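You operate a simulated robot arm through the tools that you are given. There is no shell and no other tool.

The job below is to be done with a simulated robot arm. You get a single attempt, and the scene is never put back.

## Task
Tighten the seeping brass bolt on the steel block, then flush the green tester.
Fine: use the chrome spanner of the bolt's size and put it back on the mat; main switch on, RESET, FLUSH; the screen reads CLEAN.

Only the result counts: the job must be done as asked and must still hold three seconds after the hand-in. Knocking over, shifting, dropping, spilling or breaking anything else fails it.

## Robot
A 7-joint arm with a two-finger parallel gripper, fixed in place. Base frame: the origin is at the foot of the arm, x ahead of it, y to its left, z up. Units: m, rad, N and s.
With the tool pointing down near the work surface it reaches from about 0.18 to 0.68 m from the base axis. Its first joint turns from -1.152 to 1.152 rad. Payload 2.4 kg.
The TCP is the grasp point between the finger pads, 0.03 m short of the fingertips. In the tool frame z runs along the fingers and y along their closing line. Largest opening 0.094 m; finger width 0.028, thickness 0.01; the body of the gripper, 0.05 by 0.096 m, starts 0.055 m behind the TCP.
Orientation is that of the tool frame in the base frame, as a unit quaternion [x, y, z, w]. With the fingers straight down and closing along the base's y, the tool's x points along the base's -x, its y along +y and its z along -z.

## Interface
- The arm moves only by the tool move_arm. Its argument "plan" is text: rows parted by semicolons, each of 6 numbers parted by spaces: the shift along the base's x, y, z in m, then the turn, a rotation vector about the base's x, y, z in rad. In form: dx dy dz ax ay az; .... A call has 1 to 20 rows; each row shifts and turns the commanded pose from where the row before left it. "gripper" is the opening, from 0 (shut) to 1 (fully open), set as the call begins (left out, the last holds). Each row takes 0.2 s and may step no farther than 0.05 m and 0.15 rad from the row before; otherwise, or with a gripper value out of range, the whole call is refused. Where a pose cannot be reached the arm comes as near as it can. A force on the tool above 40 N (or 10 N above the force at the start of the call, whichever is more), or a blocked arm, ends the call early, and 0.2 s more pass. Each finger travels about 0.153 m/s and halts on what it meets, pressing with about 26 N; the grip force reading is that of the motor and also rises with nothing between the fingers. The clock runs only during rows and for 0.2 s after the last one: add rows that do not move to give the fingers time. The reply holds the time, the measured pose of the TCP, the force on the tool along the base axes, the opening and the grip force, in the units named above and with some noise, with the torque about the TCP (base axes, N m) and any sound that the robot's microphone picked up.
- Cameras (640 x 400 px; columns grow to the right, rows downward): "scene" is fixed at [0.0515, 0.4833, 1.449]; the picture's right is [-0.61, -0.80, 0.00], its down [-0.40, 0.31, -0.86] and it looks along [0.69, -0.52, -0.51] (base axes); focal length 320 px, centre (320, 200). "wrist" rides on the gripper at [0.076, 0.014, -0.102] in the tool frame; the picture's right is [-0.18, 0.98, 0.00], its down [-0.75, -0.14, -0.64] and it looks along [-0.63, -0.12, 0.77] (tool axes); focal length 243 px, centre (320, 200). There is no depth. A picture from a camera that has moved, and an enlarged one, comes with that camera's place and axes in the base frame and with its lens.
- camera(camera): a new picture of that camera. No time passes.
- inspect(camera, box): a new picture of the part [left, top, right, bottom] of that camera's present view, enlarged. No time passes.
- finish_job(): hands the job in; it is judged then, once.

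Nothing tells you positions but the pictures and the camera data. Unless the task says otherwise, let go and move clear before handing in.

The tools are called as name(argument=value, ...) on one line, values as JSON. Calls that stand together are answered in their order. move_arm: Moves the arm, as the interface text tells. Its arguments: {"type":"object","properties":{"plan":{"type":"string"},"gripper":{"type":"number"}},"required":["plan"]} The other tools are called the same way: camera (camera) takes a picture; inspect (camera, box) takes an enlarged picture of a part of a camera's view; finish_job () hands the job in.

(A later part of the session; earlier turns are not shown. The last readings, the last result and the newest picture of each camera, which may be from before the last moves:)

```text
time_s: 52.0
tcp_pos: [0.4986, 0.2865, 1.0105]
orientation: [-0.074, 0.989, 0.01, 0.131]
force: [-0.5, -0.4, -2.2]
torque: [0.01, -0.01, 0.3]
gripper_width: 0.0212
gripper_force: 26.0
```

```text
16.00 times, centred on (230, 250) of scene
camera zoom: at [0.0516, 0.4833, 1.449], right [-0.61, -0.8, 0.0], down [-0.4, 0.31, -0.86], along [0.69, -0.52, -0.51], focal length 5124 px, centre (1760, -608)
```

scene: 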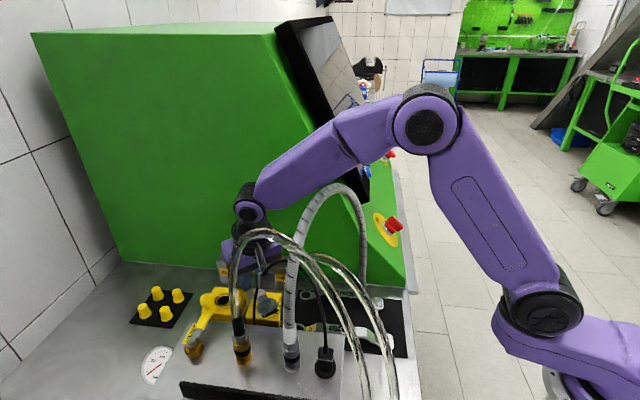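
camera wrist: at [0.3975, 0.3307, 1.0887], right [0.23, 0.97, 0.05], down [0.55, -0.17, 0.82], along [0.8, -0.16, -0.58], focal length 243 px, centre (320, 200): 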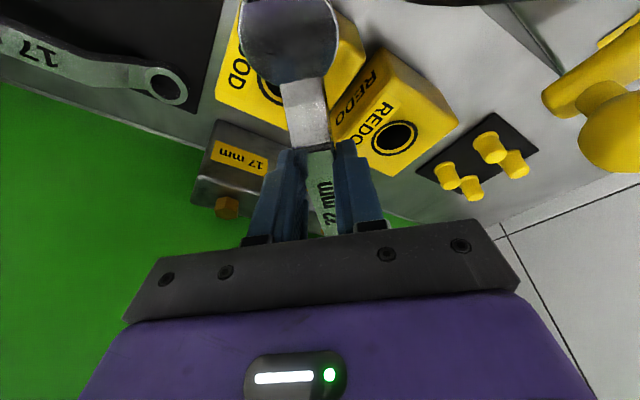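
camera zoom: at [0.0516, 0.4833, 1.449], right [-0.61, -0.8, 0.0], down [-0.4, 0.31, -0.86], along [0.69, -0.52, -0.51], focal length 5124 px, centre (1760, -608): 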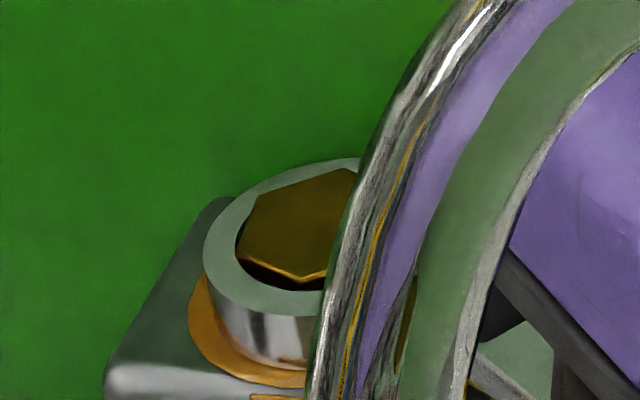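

The bolt has turned nearly 60° in total, still at about 0.3 N·m. I'll continue the third stroke.

move_arm(plan="-0.00077 0.00615 0 0 0 -0.05; -0.00047 0.0062 0 0 0 -0.05; 0 0 0 0 0 0")

move_arm(plan="-0.00016 0.00621 0 0 0 -0.05; 0.00015 0.00621 0 0 0 -0.05; 0 0 0 0 0 0")

```text
time_s: 52.8
tcp_pos: [0.4964, 0.2998, 1.01]
orientation: [-0.024, 0.991, 0.004, 0.13]
force: [0.2, 0.5, -2.7]
torque: [0.01, 0.01, 0.3]
gripper_width: 0.021
gripper_force: 25.9
```

```text
time_s: 53.6
tcp_pos: [0.4967, 0.3108, 1.0096]
orientation: [0.024, 0.991, -0.003, 0.13]
force: [1.1, -0.1, -1.5]
torque: [0.01, 0.01, 0.34]
gripper_width: 0.0213
gripper_force: 25.7
```

The torque is still 0.34 N·m, so I'll do another return and stroke.

move_arm(plan="0 0 0.004 0 0 0; 0 0 0.005 0 0 0; 0 0 0.005 0 0 0; 0 0 0.005 0 0 0; -0.00015 -0.00621 0 0 0 0.05; 0.00016 -0.00621 0 0 0 0.05; 0.00047 -0.0062 0 0 0 0.05; 0.00077 -0.00615 0 0 0 0.05; 0.00109 -0.00612 0 0 0 0.05; 0.00139 -0.00605 0 0 0 0.05; 0.00169 -0.00597 0 0 0 0.05; 0.00199 -0.00589 0 0 0 0.05; 0 0 -0.005 0 0 0; 0 0 0 0 0 0")

inspect(camera="scene", box=[218, 238, 242, 263])

```text
time_s: 56.6
tcp_pos: [0.5037, 0.2614, 1.0241]
orientation: [-0.174, 0.976, 0.023, 0.128]
force: [-0.4, 0.4, -2.3]
torque: [0.01, 0.05, 0.01]
gripper_width: 0.0212
gripper_force: 26.0
```

```text
16.00 times, centred on (230, 250) of scene
camera zoom: at [0.0516, 0.4833, 1.449], right [-0.61, -0.8, 0.0], down [-0.4, 0.31, -0.86], along [0.69, -0.52, -0.51], focal length 5124 px, centre (1760, -608)
```

zoom: 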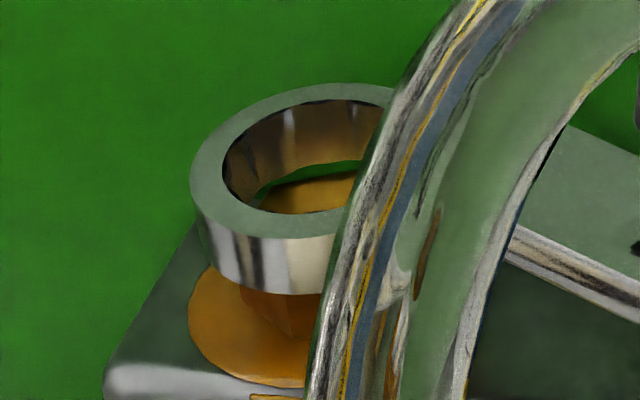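

The ring is centred over the head again. I'll lower it and do the fourth stroke.

move_arm(plan="0 0 -0.0025 0 0 0; 0 0 -0.0025 0 0 0; 0 0 -0.0025 0 0 0; 0 0 -0.0025 0 0 0; 0 0 -0.0025 0 0 0; 0 0 -0.0015 0 0 0; 0 0 0 0 0 0")

move_arm(plan="-0.00199 0.00589 0 0 0 -0.05; -0.00169 0.00597 0 0 0 -0.05; 0 0 0 0 0 0")

move_arm(plan="-0.00139 0.00605 0 0 0 -0.05; -0.00109 0.00612 0 0 0 -0.05; 0 0 0 0 0 0")

inspect(camera="scene", box=[218, 238, 242, 263])

```text
time_s: 58.2
tcp_pos: [0.5026, 0.2627, 1.0099]
orientation: [-0.174, 0.976, 0.024, 0.128]
force: [-0.3, -0.4, -2.2]
torque: [-0.04, 0.03, 0.0]
gripper_width: 0.0211
gripper_force: 26.3
```

```text
time_s: 59.0
tcp_pos: [0.4988, 0.2749, 1.0089]
orientation: [-0.124, 0.984, 0.017, 0.129]
force: [0.3, 0.3, -1.4]
torque: [0.01, 0.01, 0.26]
gripper_width: 0.0212
gripper_force: 26.0
```

```text
time_s: 59.8
tcp_pos: [0.499, 0.2874, 1.0097]
orientation: [-0.074, 0.989, 0.01, 0.131]
force: [0.3, 0.8, -1.7]
torque: [-0.02, 0.01, 0.33]
gripper_width: 0.021
gripper_force: 25.8
```

```text
16.00 times, centred on (230, 250) of scene
camera zoom: at [0.0516, 0.4833, 1.449], right [-0.61, -0.8, 0.0], down [-0.4, 0.31, -0.86], along [0.69, -0.52, -0.51], focal length 5124 px, centre (1760, -608)
```

zoom: 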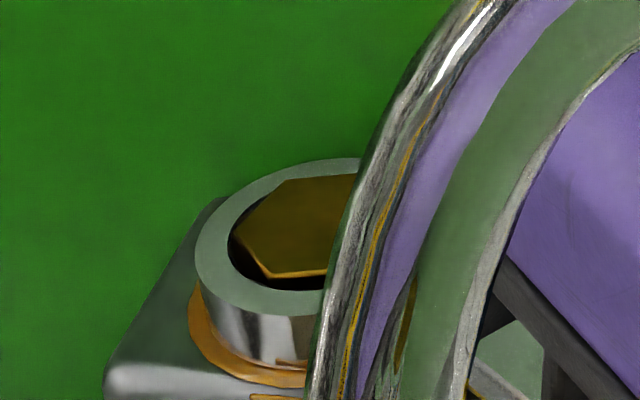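

It still turns at about 0.3 N·m, so I'll continue this stroke.

move_arm(plan="-0.00077 0.00615 0 0 0 -0.05; -0.00047 0.0062 0 0 0 -0.05; 0 0 0 0 0 0")

move_arm(plan="-0.00016 0.00621 0 0 0 -0.05; 0.00015 0.00621 0 0 0 -0.05; 0 0 0 0 0 0")

```text
time_s: 60.6
tcp_pos: [0.4974, 0.299, 1.0098]
orientation: [-0.024, 0.991, 0.003, 0.13]
force: [-0.3, -0.1, -2.2]
torque: [0.01, 0.01, 0.29]
gripper_width: 0.0211
gripper_force: 25.6
```

```text
time_s: 61.4
tcp_pos: [0.4969, 0.312, 1.0097]
orientation: [0.024, 0.991, -0.003, 0.131]
force: [-1.0, 0.5, -1.7]
torque: [-0.02, 0.04, 0.33]
gripper_width: 0.0214
gripper_force: 25.5
```

The bolt has turned about 100° so far by hex position. I'll continue with another cycle.

move_arm(plan="0 0 0.004 0 0 0; 0 0 0.005 0 0 0; 0 0 0.005 0 0 0; 0 0 0.005 0 0 0; -0.00015 -0.00621 0 0 0 0.05; 0.00016 -0.00621 0 0 0 0.05; 0.00047 -0.0062 0 0 0 0.05; 0.00077 -0.00615 0 0 0 0.05; 0.00109 -0.00612 0 0 0 0.05; 0.00139 -0.00605 0 0 0 0.05; 0.00169 -0.00597 0 0 0 0.05; 0.00199 -0.00589 0 0 0 0.05; 0 0 -0.005 0 0 0; 0 0 0 0 0 0")

inspect(camera="scene", box=[218, 238, 242, 263])

```text
time_s: 64.4
tcp_pos: [0.5054, 0.2621, 1.0242]
orientation: [-0.173, 0.976, 0.023, 0.129]
force: [0.3, 0.1, -1.6]
torque: [-0.01, 0.02, -0.03]
gripper_width: 0.0212
gripper_force: 26.2
```

```text
16.00 times, centred on (230, 250) of scene
camera zoom: at [0.0516, 0.4833, 1.449], right [-0.61, -0.8, 0.0], down [-0.4, 0.31, -0.86], along [0.69, -0.52, -0.51], focal length 5124 px, centre (1760, -608)
```

zoom: 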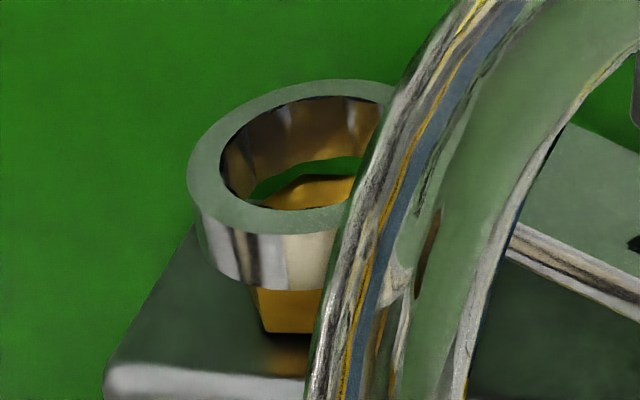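

The orange wet ring around the bolt is gone, so the seep appears to have stopped. I'll check the block from a wider view.

inspect(camera="scene", box=[190, 220, 310, 300])

inspect(camera="scene", box=[212, 245, 252, 285])

```text
5.00 times, centred on (250, 260) of scene
camera zoom: at [0.0516, 0.4833, 1.449], right [-0.61, -0.8, 0.0], down [-0.4, 0.31, -0.86], along [0.69, -0.52, -0.51], focal length 1601 px, centre (670, -100)
```

zoom: 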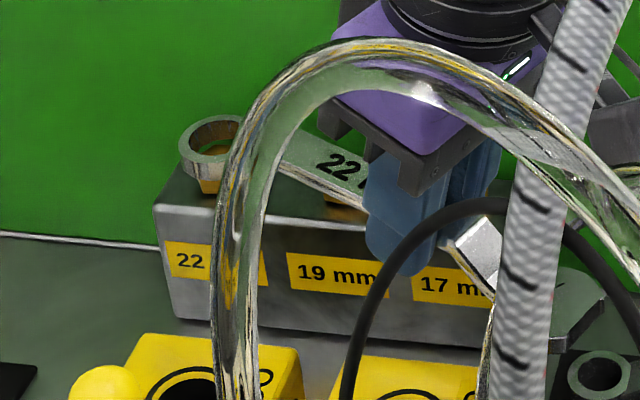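

```text
10.00 times, centred on (232, 265) of scene
camera zoom: at [0.0516, 0.4833, 1.449], right [-0.61, -0.8, 0.0], down [-0.4, 0.31, -0.86], along [0.69, -0.52, -0.51], focal length 3203 px, centre (1200, -450)
```

zoom: 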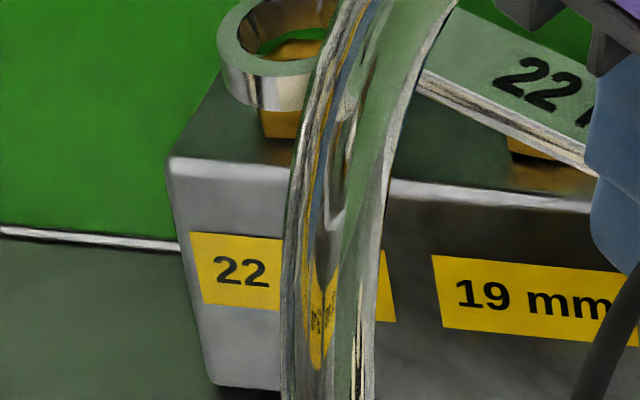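

The wet ring and the drip are both gone, so the bolt is tight. Now I take the spanner back: up, over the arch and down, by the same route in reverse.

move_arm(plan="0 0 0.02 0 0 0; 0 0 0.04 0 0 0; 0 0 0.04 0 0 0; 0 0 0.04 0 0 0; 0 0 0.04 0 0 0; 0 0 0.04 0 0 0; 0 0 0.0245 0 0 0; -0.0125 -0.006 0.012 0 0 0; -0.0125 -0.006 0.008 0 0 0; -0.0125 -0.006 0.003 0 0 0; -0.0125 -0.006 0.003 0 0 0; 0 0 0 0 0 0")

camera(camera="scene")

camera(camera="wrist")

```text
time_s: 67.0
tcp_pos: [0.4534, 0.2386, 1.2924]
orientation: [-0.173, 0.976, 0.023, 0.128]
force: [0.2, -0.1, -1.8]
torque: [-0.03, -0.01, 0.0]
gripper_width: 0.0212
gripper_force: 26.0
```

```text
taken
```

scene: 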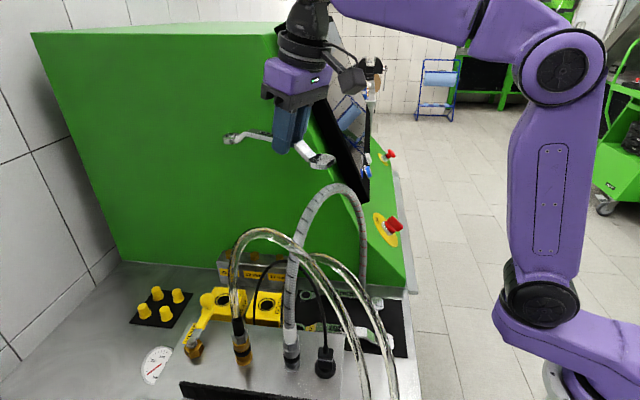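

```text
taken
camera wrist: at [0.3543, 0.2173, 1.3719], right [-0.17, 0.98, 0.05], down [0.58, 0.06, 0.82], along [0.8, 0.17, -0.58], focal length 243 px, centre (320, 200)
```

wrist: 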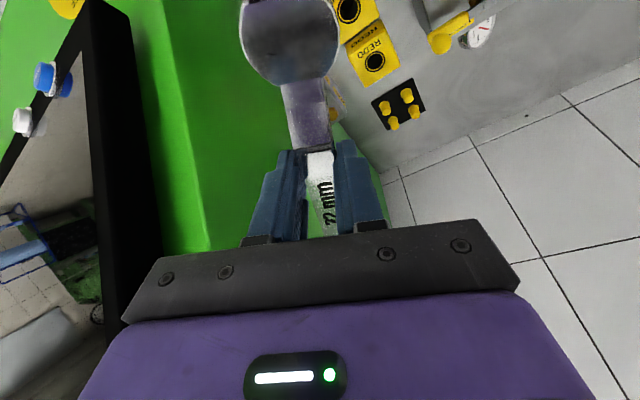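

The bolt is clearly dry in the wrist view too. I'll carry the spanner back over the arch to the robot side.

move_arm(plan="-0.0333 -0.0307 0.010 0 0 0.0925; -0.0333 -0.0307 0.005 0 0 0.0925; -0.0333 -0.0307 0.003 0 0 0.0925; -0.0333 -0.0307 0.001 0 0 0.0925; -0.0333 -0.0307 0 0 0 0.0925; -0.0333 -0.0307 0 0 0 0.0925; 0 0 0 0 0 0")

camera(camera="scene")

camera(camera="wrist")

```text
time_s: 68.6
tcp_pos: [0.2526, 0.0535, 1.3125]
orientation: [-0.435, 0.891, 0.058, 0.116]
force: [0.5, 0.6, -1.7]
torque: [-0.02, 0.01, 0.0]
gripper_width: 0.0211
gripper_force: 25.6
```

```text
taken
```

scene: 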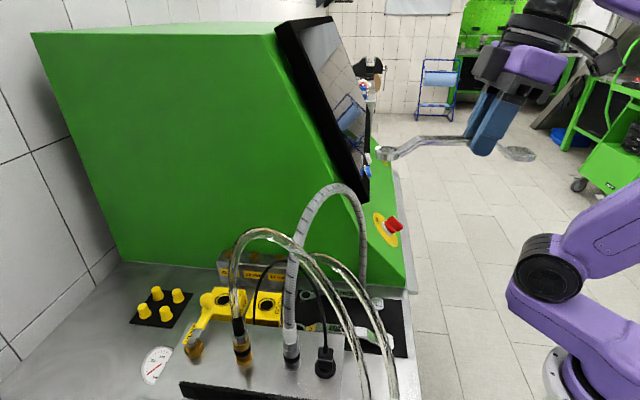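

```text
taken
camera wrist: at [0.1798, -0.0156, 1.3911], right [-0.67, 0.75, 0.05], down [0.46, 0.35, 0.82], along [0.59, 0.56, -0.58], focal length 243 px, centre (320, 200)
```

wrist: 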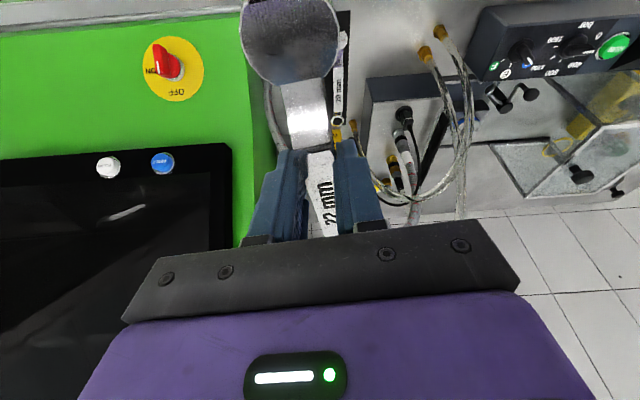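

Now I descend on the robot side back to low height, turning back to 45°.

move_arm(plan="0 0 -0.03 0 0 0; 0 0 -0.04 0 0 0; 0 0 -0.04 0 0 0; 0 0 -0.04 0 0 0; 0 0 -0.04 0 0 0; 0 0 -0.04 0 0 0; 0 0 -0.04 0 0 0; 0 0 -0.04 0 0 -0.06; 0 0 -0.031 0 0 -0.06; 0 0 0 0 0 0")

camera(camera="scene")

camera(camera="wrist")

```text
time_s: 70.8
tcp_pos: [0.2543, 0.0539, 0.972]
orientation: [-0.379, 0.916, 0.05, 0.12]
force: [-0.3, 0.2, -2.8]
torque: [-0.03, 0.03, 0.01]
gripper_width: 0.0212
gripper_force: 26.1
```

```text
taken
```

scene: 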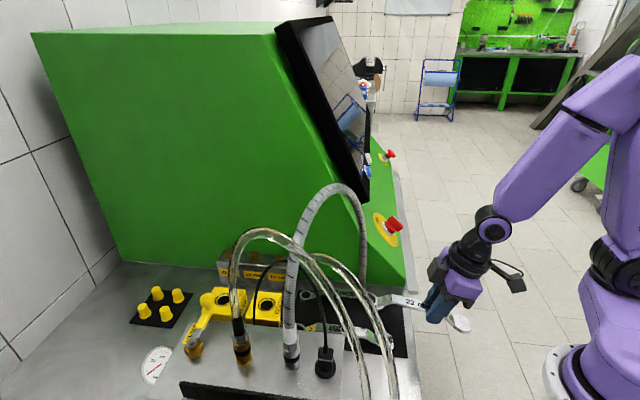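

```text
taken
camera wrist: at [0.173, -0.0065, 1.0506], right [-0.57, 0.82, 0.05], down [0.5, 0.3, 0.82], along [0.66, 0.49, -0.58], focal length 243 px, centre (320, 200)
```

wrist: 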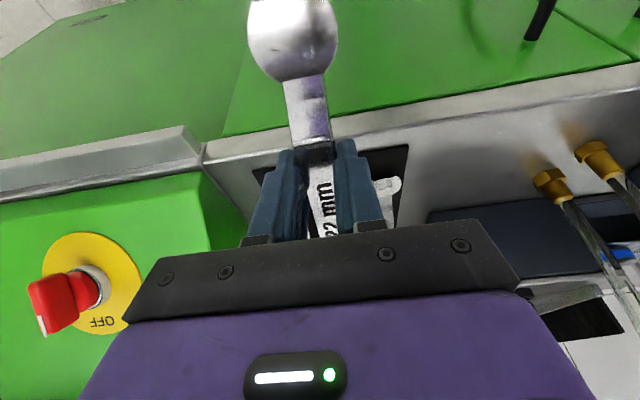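

The spanner may have shifted slightly in the grip, so I'll check its level and alignment before sliding it back under the arch.

inspect(camera="scene", box=[360, 270, 480, 345])

inspect(camera="wrist", box=[220, 0, 420, 250])

```text
5.33 times, centred on (420, 308) of scene
camera zoom: at [0.0515, 0.4833, 1.449], right [-0.61, -0.8, 0.0], down [-0.4, 0.31, -0.86], along [0.69, -0.52, -0.51], focal length 1708 px, centre (-213, -373)
```

zoom: 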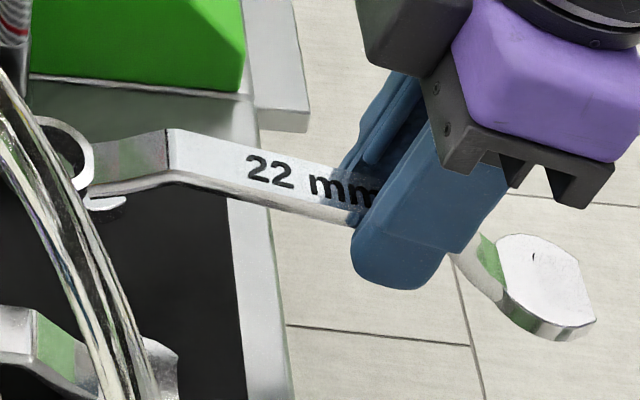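

```text
1.60 times, centred on (320, 125) of wrist
camera zoom: at [0.173, -0.0065, 1.0506], right [-0.57, 0.82, 0.05], down [0.5, 0.3, 0.82], along [0.66, 0.49, -0.58], focal length 388 px, centre (320, 320)
```

zoom: 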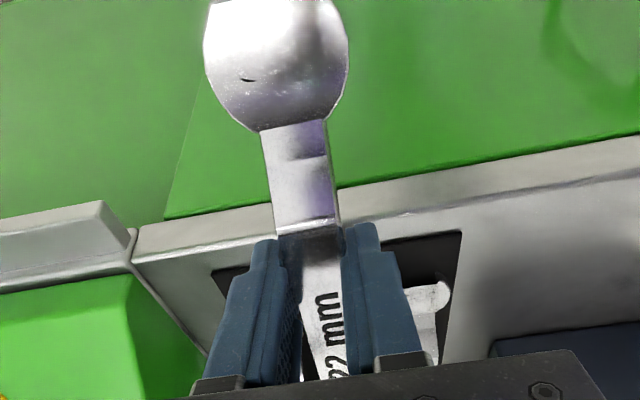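

The spanner has pitched in the grip during this last descent: the ring end is higher and the jaw lower. I'll look closely at the surroundings to see what it met.

inspect(camera="scene", box=[280, 250, 440, 370])

inspect(camera="scene", box=[350, 270, 420, 330])

inspect(camera="scene", box=[280, 160, 440, 280])

```text
3.33 times, centred on (360, 310) of scene
camera zoom: at [0.0515, 0.4833, 1.449], right [-0.61, -0.8, 0.0], down [-0.4, 0.31, -0.86], along [0.69, -0.52, -0.51], focal length 1068 px, centre (187, -167)
```

zoom: 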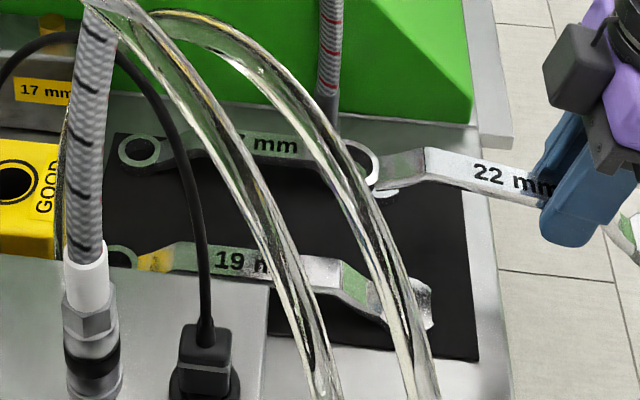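

```text
6.67 times, centred on (385, 300) of scene
camera zoom: at [0.0515, 0.4833, 1.449], right [-0.61, -0.8, 0.0], down [-0.4, 0.31, -0.86], along [0.69, -0.52, -0.51], focal length 2135 px, centre (-113, -467)
```

zoom: 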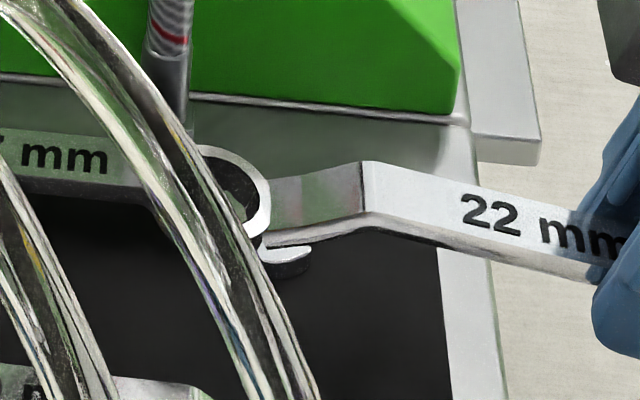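

```text
3.33 times, centred on (360, 220) of scene
camera zoom: at [0.0515, 0.4833, 1.449], right [-0.61, -0.8, 0.0], down [-0.4, 0.31, -0.86], along [0.69, -0.52, -0.51], focal length 1068 px, centre (187, 133)
```

zoom: 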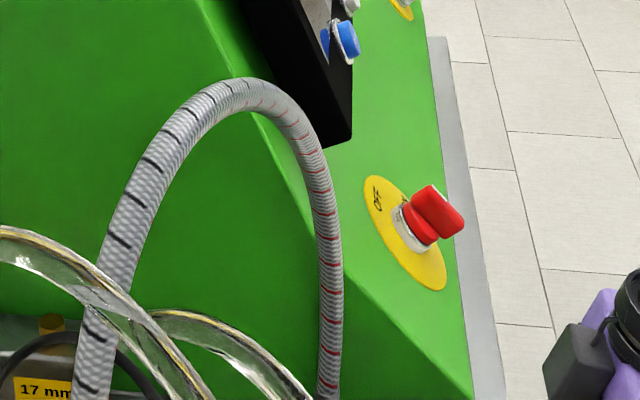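

Nothing around seems moved. The spanner only rotated in the grip: it is now nearly square to the fingers, so the jaw hangs lower. I'll carry it forward a little higher to its place, then let the jaw touch the mat and press it gently flat.

move_arm(plan="0 0 0.01 0 0 0; 0.0192 0.0194 0 0 0 0; 0.0192 0.0194 0 0 0 0; 0.0192 0.0194 0 0 0 0; 0.0192 0.0194 0 0 0 0; 0.0182 0.0184 0 0 0 0; 0 0 0 0 0 0")

inspect(camera="scene", box=[300, 220, 440, 370])

camera(camera="wrist")

```text
time_s: 72.4
tcp_pos: [0.3497, 0.1513, 0.9821]
orientation: [-0.38, 0.916, 0.052, 0.12]
force: [0.2, 0.5, -2.2]
torque: [-0.02, 0.02, -0.01]
gripper_width: 0.0214
gripper_force: 26.2
```

```text
2.67 times, centred on (370, 295) of scene
camera zoom: at [0.0516, 0.4833, 1.449], right [-0.61, -0.8, 0.0], down [-0.4, 0.31, -0.86], along [0.69, -0.52, -0.51], focal length 854 px, centre (187, -53)
```

zoom: 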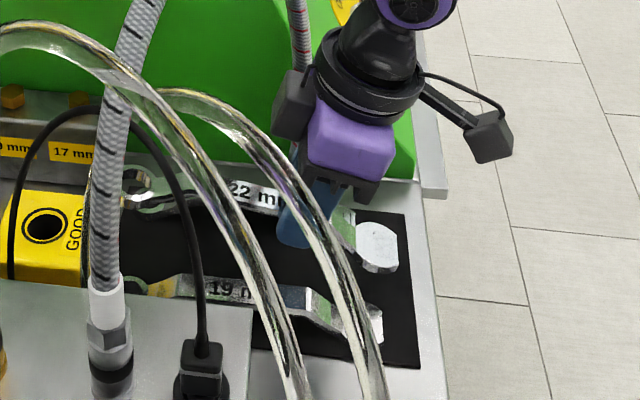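

```text
taken
camera wrist: at [0.2684, 0.0907, 1.0613], right [-0.57, 0.82, 0.05], down [0.5, 0.3, 0.82], along [0.65, 0.49, -0.58], focal length 243 px, centre (320, 200)
```

wrist: 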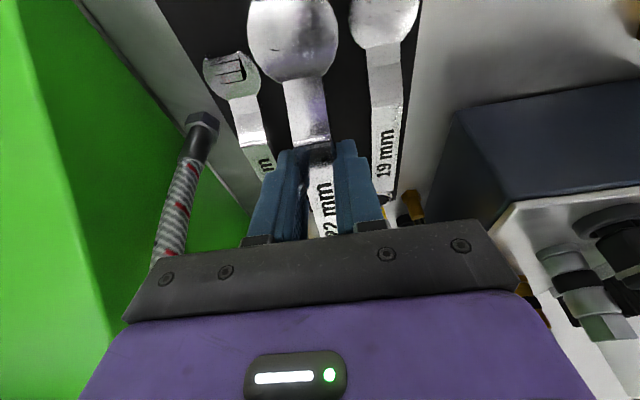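

The spanner's ring is about 2 cm above flat and the jaw about 1 cm below. I'll lower until the jaw is just about to touch.

move_arm(plan="0 0 -0.008 0 0 0; 0 0 -0.008 0 0 0; 0 0 -0.005 0 0 0; 0 0 0 0 0 0")

inspect(camera="scene", box=[300, 240, 440, 370])

```text
time_s: 73.4
tcp_pos: [0.3491, 0.1501, 0.9612]
orientation: [-0.379, 0.916, 0.05, 0.12]
force: [0.2, 0.6, -2.3]
torque: [0.02, 0.01, -0.01]
gripper_width: 0.0211
gripper_force: 26.1
```

```text
3.08 times, centred on (370, 305) of scene
camera zoom: at [0.0516, 0.4833, 1.449], right [-0.61, -0.8, 0.0], down [-0.4, 0.31, -0.86], along [0.69, -0.52, -0.51], focal length 986 px, centre (166, -123)
```

zoom: 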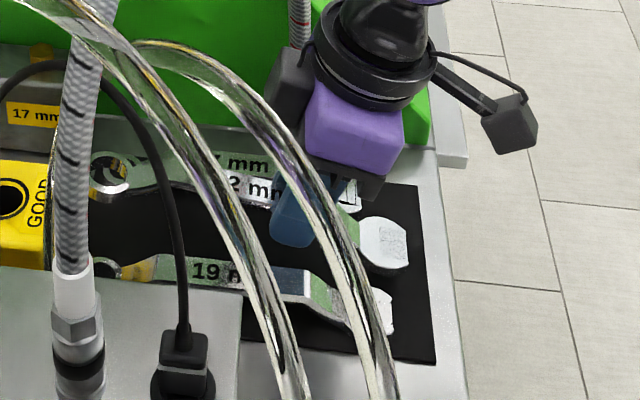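

Force is still only the weight. I'll lower in small steps so the jaw meets the mat and the spanner tips flat.

move_arm(plan="0 0 -0.003 0 0 0; 0 0 0 0 0 0")

move_arm(plan="0 0 -0.003 0 0 0; 0 0 0 0 0 0")

inspect(camera="scene", box=[300, 240, 440, 370])

```text
time_s: 74.0
tcp_pos: [0.3497, 0.1504, 0.9573]
orientation: [-0.38, 0.916, 0.051, 0.121]
force: [-1.0, -0.1, -2.5]
torque: [-0.03, 0.03, -0.04]
gripper_width: 0.0212
gripper_force: 26.5
```

```text
time_s: 74.6
tcp_pos: [0.3503, 0.1505, 0.9547]
orientation: [-0.379, 0.916, 0.05, 0.121]
force: [1.0, -1.1, 8.2]
torque: [-0.54, 0.48, -0.02]
gripper_width: 0.0212
gripper_force: 25.7
```

```text
3.08 times, centred on (370, 305) of scene
camera zoom: at [0.0515, 0.4832, 1.449], right [-0.61, -0.8, 0.0], down [-0.4, 0.31, -0.86], along [0.69, -0.52, -0.51], focal length 986 px, centre (166, -123)
```

zoom: 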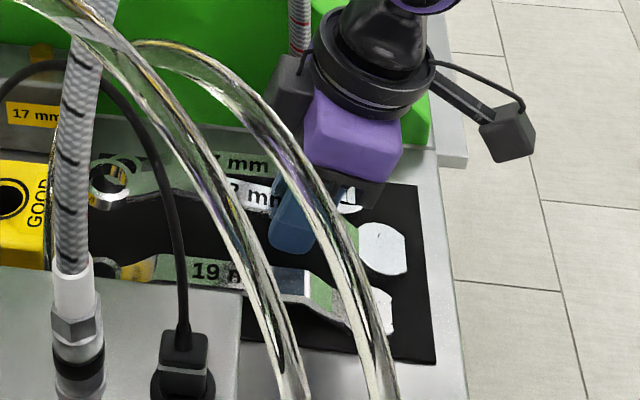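

The jaw touched at TCP z ≈ 0.956 with about 10 N. I'll lower 2 mm more to see whether the spanner begins tipping flat at that force.

move_arm(plan="0 0 -0.002 0 0 0; 0 0 0 0 0 0")

inspect(camera="scene", box=[300, 240, 440, 370])

```text
time_s: 75.2
tcp_pos: [0.35, 0.1512, 0.9533]
orientation: [-0.38, 0.916, 0.05, 0.122]
force: [2.3, 3.8, 8.9]
torque: [-0.42, 0.41, -0.03]
gripper_width: 0.0215
gripper_force: 26.0
```

```text
3.08 times, centred on (370, 305) of scene
camera zoom: at [0.0515, 0.4833, 1.449], right [-0.61, -0.8, 0.0], down [-0.4, 0.31, -0.86], along [0.69, -0.52, -0.51], focal length 986 px, centre (166, -123)
```

zoom: 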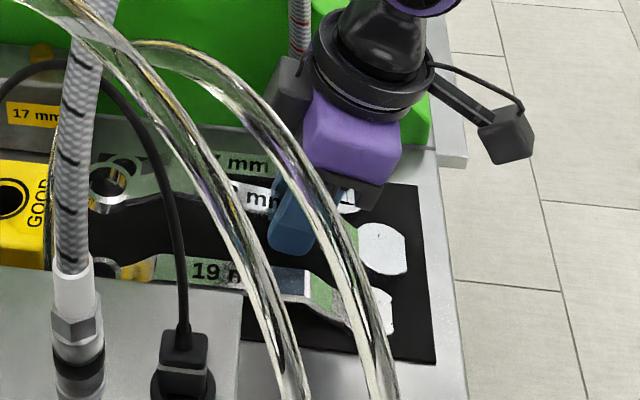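

The force isn't growing, so the spanner is tipping flat at about 10 N. I'll continue gently.

move_arm(plan="0 0 -0.002 0 0 0; 0 0 -0.002 0 0 0; 0 0 0 0 0 0")

inspect(camera="scene", box=[300, 240, 440, 370])

```text
time_s: 76.0
tcp_pos: [0.3504, 0.1499, 0.9504]
orientation: [-0.379, 0.916, 0.05, 0.122]
force: [7.0, 8.2, 11.4]
torque: [-0.3, 0.41, -0.1]
gripper_width: 0.0217
gripper_force: 26.1
```

```text
3.08 times, centred on (370, 305) of scene
camera zoom: at [0.0516, 0.4835, 1.4489], right [-0.61, -0.8, 0.0], down [-0.4, 0.31, -0.86], along [0.69, -0.52, -0.51], focal length 986 px, centre (166, -123)
```

zoom: 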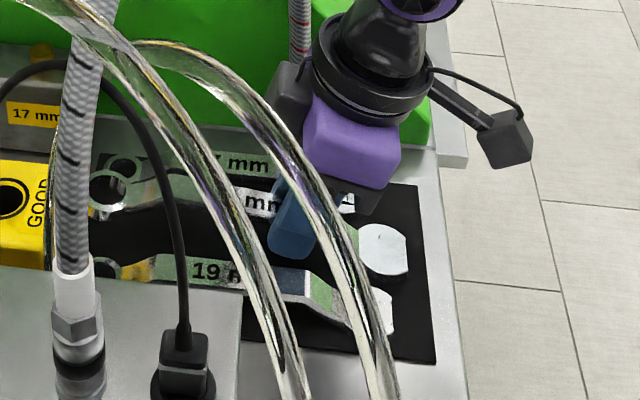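

The jaw is dragging a bit on the mat as it levels. I'll ease forward a little while lowering so it doesn't pull on the mat.

move_arm(plan="0.0012 0.0012 -0.001 0 0 0; 0.0008 0.0008 -0.0015 0 0 0; 0 0 0 0 0 0")

inspect(camera="scene", box=[300, 240, 440, 370])

```text
time_s: 76.8
tcp_pos: [0.3494, 0.1499, 0.9454]
orientation: [-0.38, 0.916, 0.05, 0.118]
force: [1.0, -0.6, 7.3]
torque: [-0.57, 0.44, 0.11]
gripper_width: 0.0215
gripper_force: 25.4
```

```text
3.08 times, centred on (370, 305) of scene
camera zoom: at [0.0515, 0.4832, 1.449], right [-0.61, -0.8, 0.0], down [-0.4, 0.31, -0.86], along [0.69, -0.52, -0.51], focal length 986 px, centre (166, -123)
```

zoom: 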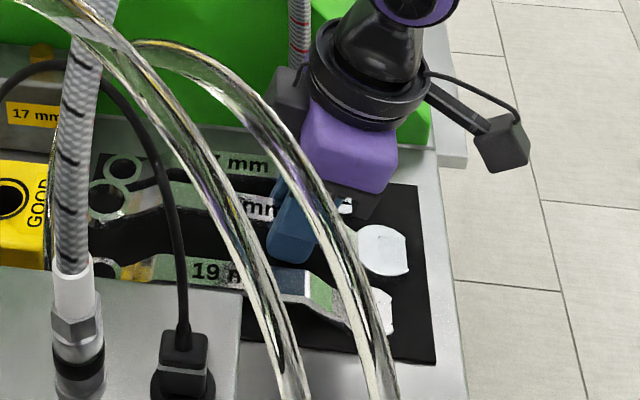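

The side force is relieved and the ring is coming down. I'll continue lowering gently.

move_arm(plan="0.0004 0.0004 -0.0015 0 0 0; 0.0004 0.0004 -0.0015 0 0 0; 0 0 0 0 0 0")

inspect(camera="scene", box=[300, 240, 440, 370])

```text
time_s: 77.6
tcp_pos: [0.3516, 0.1523, 0.9424]
orientation: [-0.379, 0.916, 0.05, 0.12]
force: [-2.9, -2.6, 4.9]
torque: [-0.46, 0.5, -0.05]
gripper_width: 0.0215
gripper_force: 25.5
```

```text
3.08 times, centred on (370, 305) of scene
camera zoom: at [0.0514, 0.4832, 1.449], right [-0.61, -0.8, 0.0], down [-0.4, 0.31, -0.86], along [0.69, -0.52, -0.51], focal length 986 px, centre (166, -123)
```

zoom: 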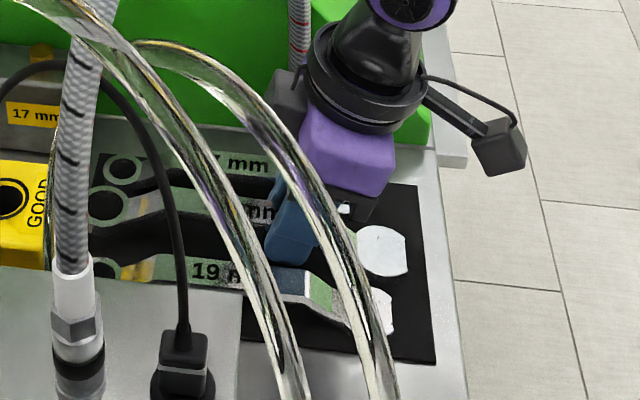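

The ring is now only about 1.2 cm above the mat. I'll lower about 3 mm more.

move_arm(plan="0 0 -0.0015 0 0 0; 0 0 -0.0015 0 0 0; 0 0 0 0 0 0")

inspect(camera="scene", box=[300, 240, 440, 370])

inspect(camera="scene", box=[355, 280, 405, 330])

camera(camera="wrist")

```text
time_s: 78.4
tcp_pos: [0.3511, 0.152, 0.9414]
orientation: [-0.38, 0.916, 0.05, 0.12]
force: [-1.8, -0.5, 7.4]
torque: [-0.52, 0.65, -0.13]
gripper_width: 0.0213
gripper_force: 26.0
```

```text
3.08 times, centred on (370, 305) of scene
camera zoom: at [0.0514, 0.4832, 1.449], right [-0.61, -0.8, 0.0], down [-0.4, 0.31, -0.86], along [0.69, -0.52, -0.51], focal length 986 px, centre (166, -123)
```

zoom: 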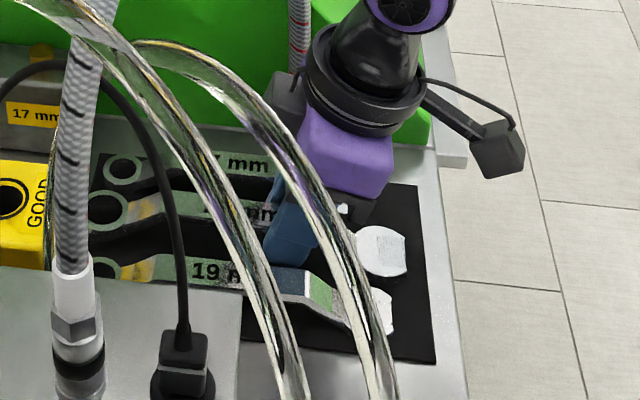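

```text
8.00 times, centred on (380, 305) of scene
camera zoom: at [0.0514, 0.4832, 1.449], right [-0.61, -0.8, 0.0], down [-0.4, 0.31, -0.86], along [0.69, -0.52, -0.51], focal length 2562 px, centre (-160, -640)
```

zoom: 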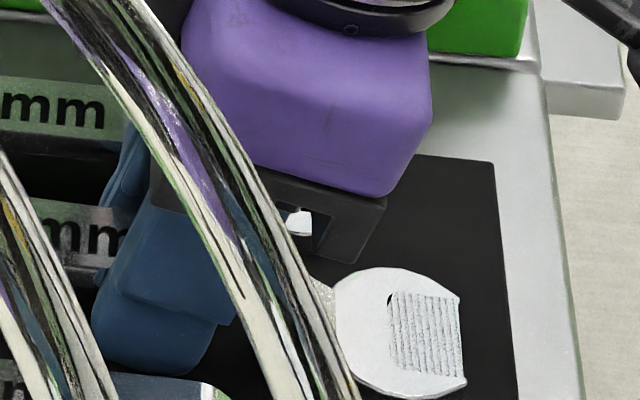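

```text
taken
camera wrist: at [0.2704, 0.0917, 1.0201], right [-0.57, 0.82, 0.05], down [0.5, 0.3, 0.82], along [0.65, 0.49, -0.58], focal length 243 px, centre (320, 200)
```

wrist: 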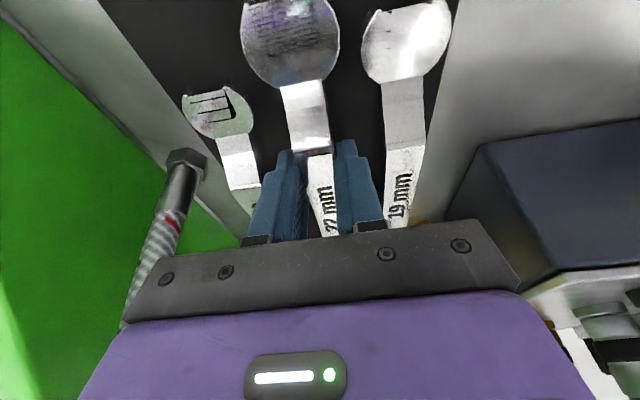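

It's about 9 mm from flat now. I'll do one more gentle lowering.

move_arm(plan="0 0 -0.0015 0 0 0; 0 0 -0.0015 0 0 0; 0 0 0 0 0 0")

inspect(camera="scene", box=[300, 240, 440, 370])

```text
time_s: 79.2
tcp_pos: [0.3526, 0.1531, 0.9372]
orientation: [-0.38, 0.916, 0.051, 0.123]
force: [-4.6, -3.5, 29.6]
torque: [-0.17, 0.2, 0.07]
gripper_width: 0.0215
gripper_force: 25.7
```

```text
3.08 times, centred on (370, 305) of scene
camera zoom: at [0.051, 0.483, 1.4491], right [-0.61, -0.8, 0.0], down [-0.4, 0.31, -0.86], along [0.69, -0.52, -0.51], focal length 986 px, centre (166, -123)
```

zoom: 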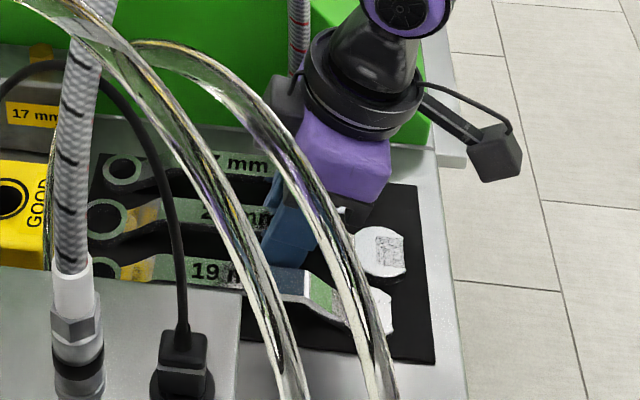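

The spanner is now flat on the mat. I'll relieve the pressure slightly, then open the fingers.

move_arm(plan="0 0 0.002 0 0 0; 0 0 0.001 0 0 0; 0 0 0 0 0 0")

inspect(camera="scene", box=[300, 240, 440, 370])

```text
time_s: 80.0
tcp_pos: [0.3514, 0.1515, 0.9401]
orientation: [-0.38, 0.916, 0.05, 0.12]
force: [-0.4, 0.4, -2.5]
torque: [-0.01, -0.01, 0.0]
gripper_width: 0.0211
gripper_force: 25.8
```

```text
3.08 times, centred on (370, 305) of scene
camera zoom: at [0.0516, 0.4833, 1.449], right [-0.61, -0.8, 0.0], down [-0.4, 0.31, -0.86], along [0.69, -0.52, -0.51], focal length 986 px, centre (166, -123)
```

zoom: 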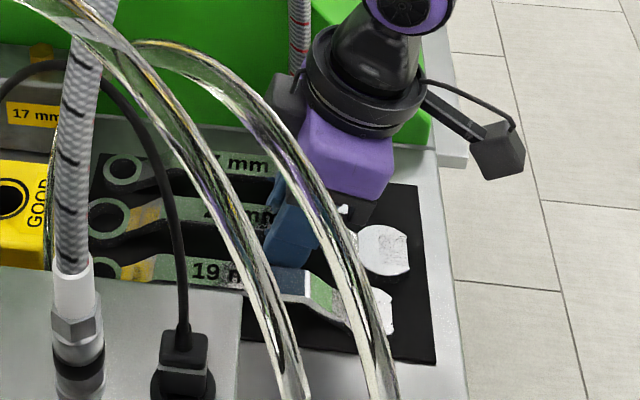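

It's hanging free again just above the mat, and level. I'll set it down by 1.5 mm and release.

move_arm(plan="0 0 -0.0015 0 0 0; 0 0 0 0 0 0")

move_arm(plan="0 0 0 0 0 0; 0 0 0 0 0 0", gripper=0.4)

inspect(camera="scene", box=[300, 240, 440, 370])

inspect(camera="wrist", box=[160, 0, 460, 240])

```text
time_s: 80.6
tcp_pos: [0.3518, 0.1525, 0.9388]
orientation: [-0.379, 0.916, 0.05, 0.121]
force: [-0.3, 0.3, -2.3]
torque: [0.0, 0.01, 0.03]
gripper_width: 0.0213
gripper_force: 26.0
```

```text
time_s: 81.2
tcp_pos: [0.3512, 0.1525, 0.9383]
orientation: [-0.38, 0.915, 0.051, 0.121]
force: [0.4, 0.6, 1.3]
torque: [-0.01, 0.0, 0.01]
gripper_width: 0.0376
gripper_force: 0.0
```

```text
3.08 times, centred on (370, 305) of scene
camera zoom: at [0.0515, 0.4833, 1.449], right [-0.61, -0.8, 0.0], down [-0.4, 0.31, -0.86], along [0.69, -0.52, -0.51], focal length 986 px, centre (166, -123)
```

zoom: 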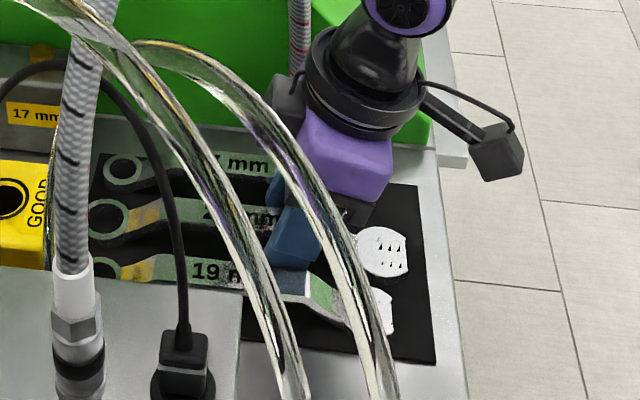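

```text
1.67 times, centred on (310, 120) of wrist
camera zoom: at [0.2705, 0.0919, 1.0178], right [-0.57, 0.82, 0.05], down [0.5, 0.3, 0.82], along [0.65, 0.49, -0.58], focal length 404 px, centre (337, 333)
```

zoom: 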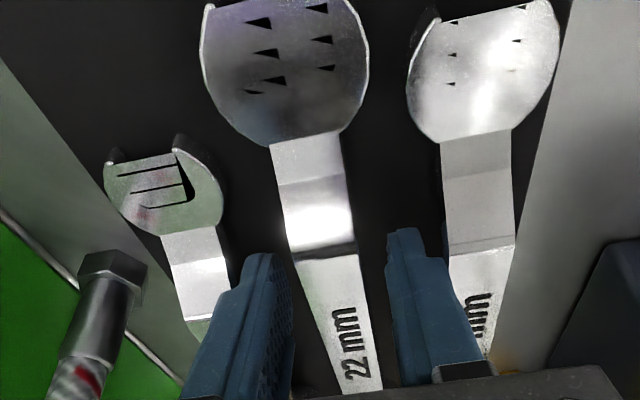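

The spanner lies flat in its place on the mat between the others. I'll raise the open fingers straight up and back away from the hose.

move_arm(plan="0 0 0.015 0 0 0; 0 0 0.02 0 0 0; 0 0 0.025 0 0 0; -0.0203 -0.0194 0.033 0 0 0; -0.0203 -0.0194 0.033 0 0 0; -0.0203 -0.0194 0.033 0 0 0; 0 0 0.03 0 0 0; 0 0 0 0 0 0")

camera(camera="scene")

inspect(camera="scene", box=[280, 260, 440, 370])

camera(camera="wrist")

```text
time_s: 83.0
tcp_pos: [0.2899, 0.0944, 1.1291]
orientation: [-0.38, 0.916, 0.051, 0.119]
force: [0.8, 0.4, 0.3]
torque: [0.04, 0.01, 0.0]
gripper_width: 0.0375
gripper_force: 0.0
```

```text
taken
```

scene: 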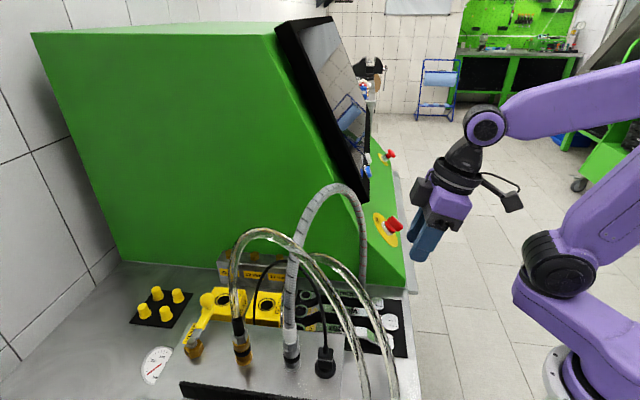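

```text
3.64 times, centred on (360, 315) of scene
camera zoom: at [0.0515, 0.4833, 1.449], right [-0.61, -0.8, 0.0], down [-0.4, 0.31, -0.86], along [0.69, -0.52, -0.51], focal length 1165 px, centre (174, -218)
```

zoom: 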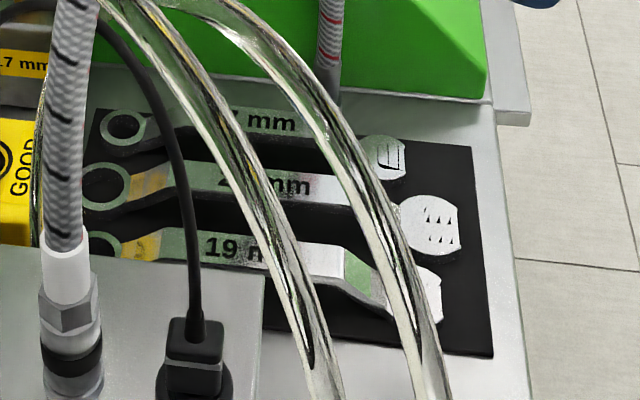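

```text
taken
camera wrist: at [0.2083, 0.0336, 1.2074], right [-0.57, 0.82, 0.05], down [0.5, 0.3, 0.82], along [0.65, 0.49, -0.58], focal length 243 px, centre (320, 200)
```

wrist: 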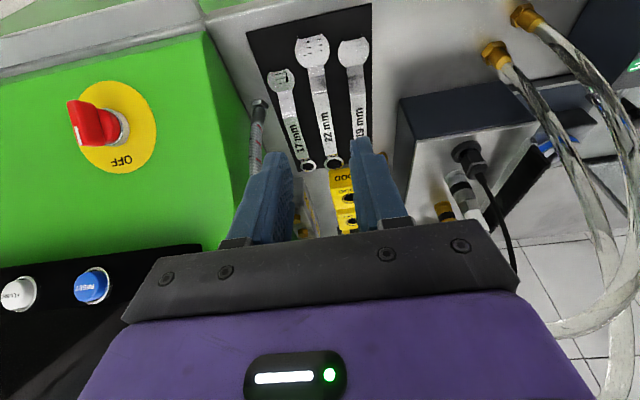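

The spanner is back on the mat as it was. Next I look at the panel: the red main switch with ON/OFF, and the RESET (blue) and FLUSH (white) buttons.

inspect(camera="wrist", box=[50, 60, 190, 190])

inspect(camera="scene", box=[340, 130, 420, 260])

inspect(camera="scene", box=[365, 200, 410, 255])

```text
3.08 times, centred on (120, 125) of wrist
camera zoom: at [0.2083, 0.0336, 1.2074], right [-0.57, 0.82, 0.05], down [0.5, 0.3, 0.82], along [0.65, 0.49, -0.58], focal length 746 px, centre (935, 431)
```

zoom: 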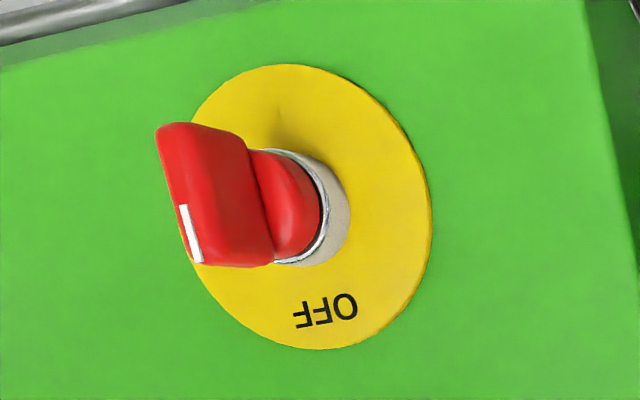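

```text
3.08 times, centred on (380, 195) of scene
camera zoom: at [0.0515, 0.4833, 1.449], right [-0.61, -0.8, 0.0], down [-0.4, 0.31, -0.86], along [0.69, -0.52, -0.51], focal length 986 px, centre (135, 215)
```

zoom: 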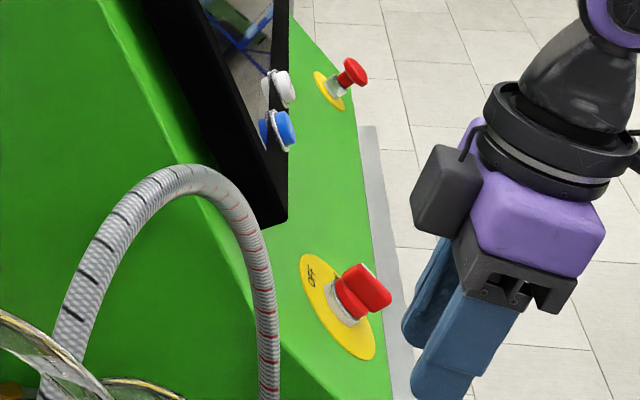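

```text
7.27 times, centred on (388, 228) of scene
camera zoom: at [0.0515, 0.4833, 1.449], right [-0.61, -0.8, 0.0], down [-0.4, 0.31, -0.86], along [0.69, -0.52, -0.51], focal length 2329 px, centre (-171, 0)
```

zoom: 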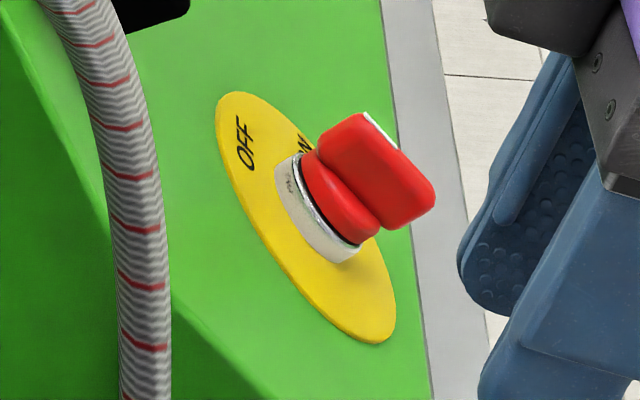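

I can see the ON and OFF marks partly hidden by the lever. I'll move in front of the panel, well clear of it, for a straight view of the switch and buttons.

move_arm(plan="-0.0028 -0.042 0.006 0 0 0; -0.0028 -0.042 0.006 0 0 0; -0.0028 -0.042 0.006 0 0 0; -0.0028 -0.042 0.006 0 0 0; -0.0028 -0.042 0.006 0 0 0; 0 0 0 0 0 0", gripper=0.0)

camera(camera="wrist")

camera(camera="scene")

```text
time_s: 84.4
tcp_pos: [0.2754, -0.1165, 1.1591]
orientation: [-0.379, 0.916, 0.051, 0.12]
force: [0.0, 0.0, -1.0]
torque: [0.04, 0.0, 0.02]
gripper_width: 0.0002
gripper_force: 25.7
```

```text
taken
camera wrist: at [0.1955, -0.1776, 1.238], right [-0.57, 0.82, 0.05], down [0.5, 0.3, 0.82], along [0.65, 0.49, -0.58], focal length 243 px, centre (320, 200)
```

wrist: 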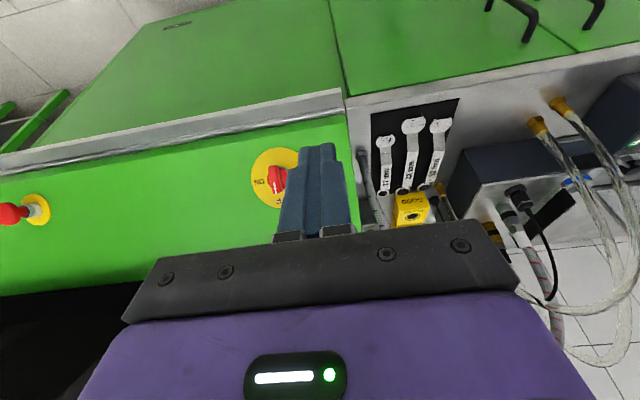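

```text
taken
```

scene: 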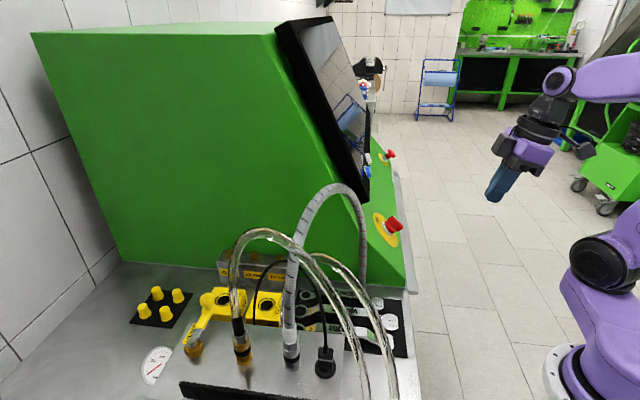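

The gripper hides the switch from here. I'll move back halfway left and higher for a clearer view.

move_arm(plan="0 0.04 0.03 0 0 0; 0 0.04 0.03 0 0 0; 0 0.03 0.03 0 0 0; 0 0 0 0 0 0")

camera(camera="wrist")

inspect(camera="wrist", box=[120, 80, 280, 240])

```text
time_s: 85.4
tcp_pos: [0.2759, -0.0047, 1.249]
orientation: [-0.379, 0.916, 0.049, 0.12]
force: [0.1, -0.3, 0.6]
torque: [0.0, 0.02, 0.0]
gripper_width: 0.0001
gripper_force: 25.9
```

```text
taken
camera wrist: at [0.1951, -0.0662, 1.3282], right [-0.57, 0.82, 0.05], down [0.5, 0.3, 0.82], along [0.66, 0.49, -0.58], focal length 243 px, centre (320, 200)
```

wrist: 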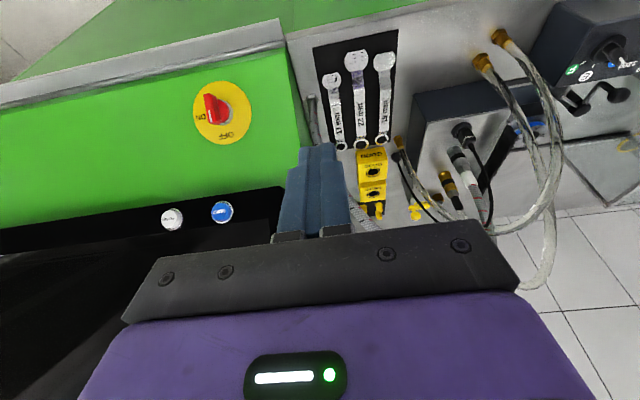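

```text
2.50 times, centred on (200, 160) of wrist
camera zoom: at [0.1951, -0.0662, 1.3282], right [-0.57, 0.82, 0.05], down [0.5, 0.3, 0.82], along [0.66, 0.49, -0.58], focal length 606 px, centre (620, 300)
```

zoom: 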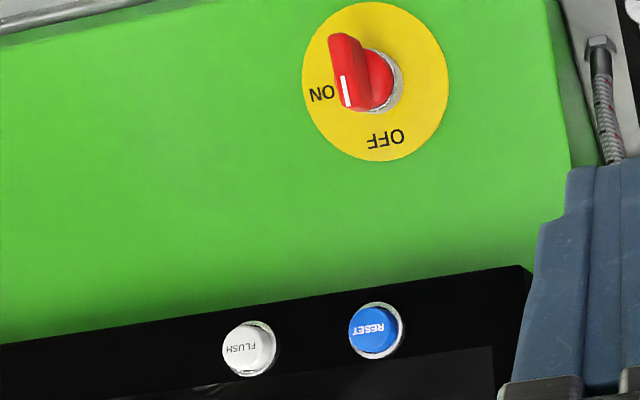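

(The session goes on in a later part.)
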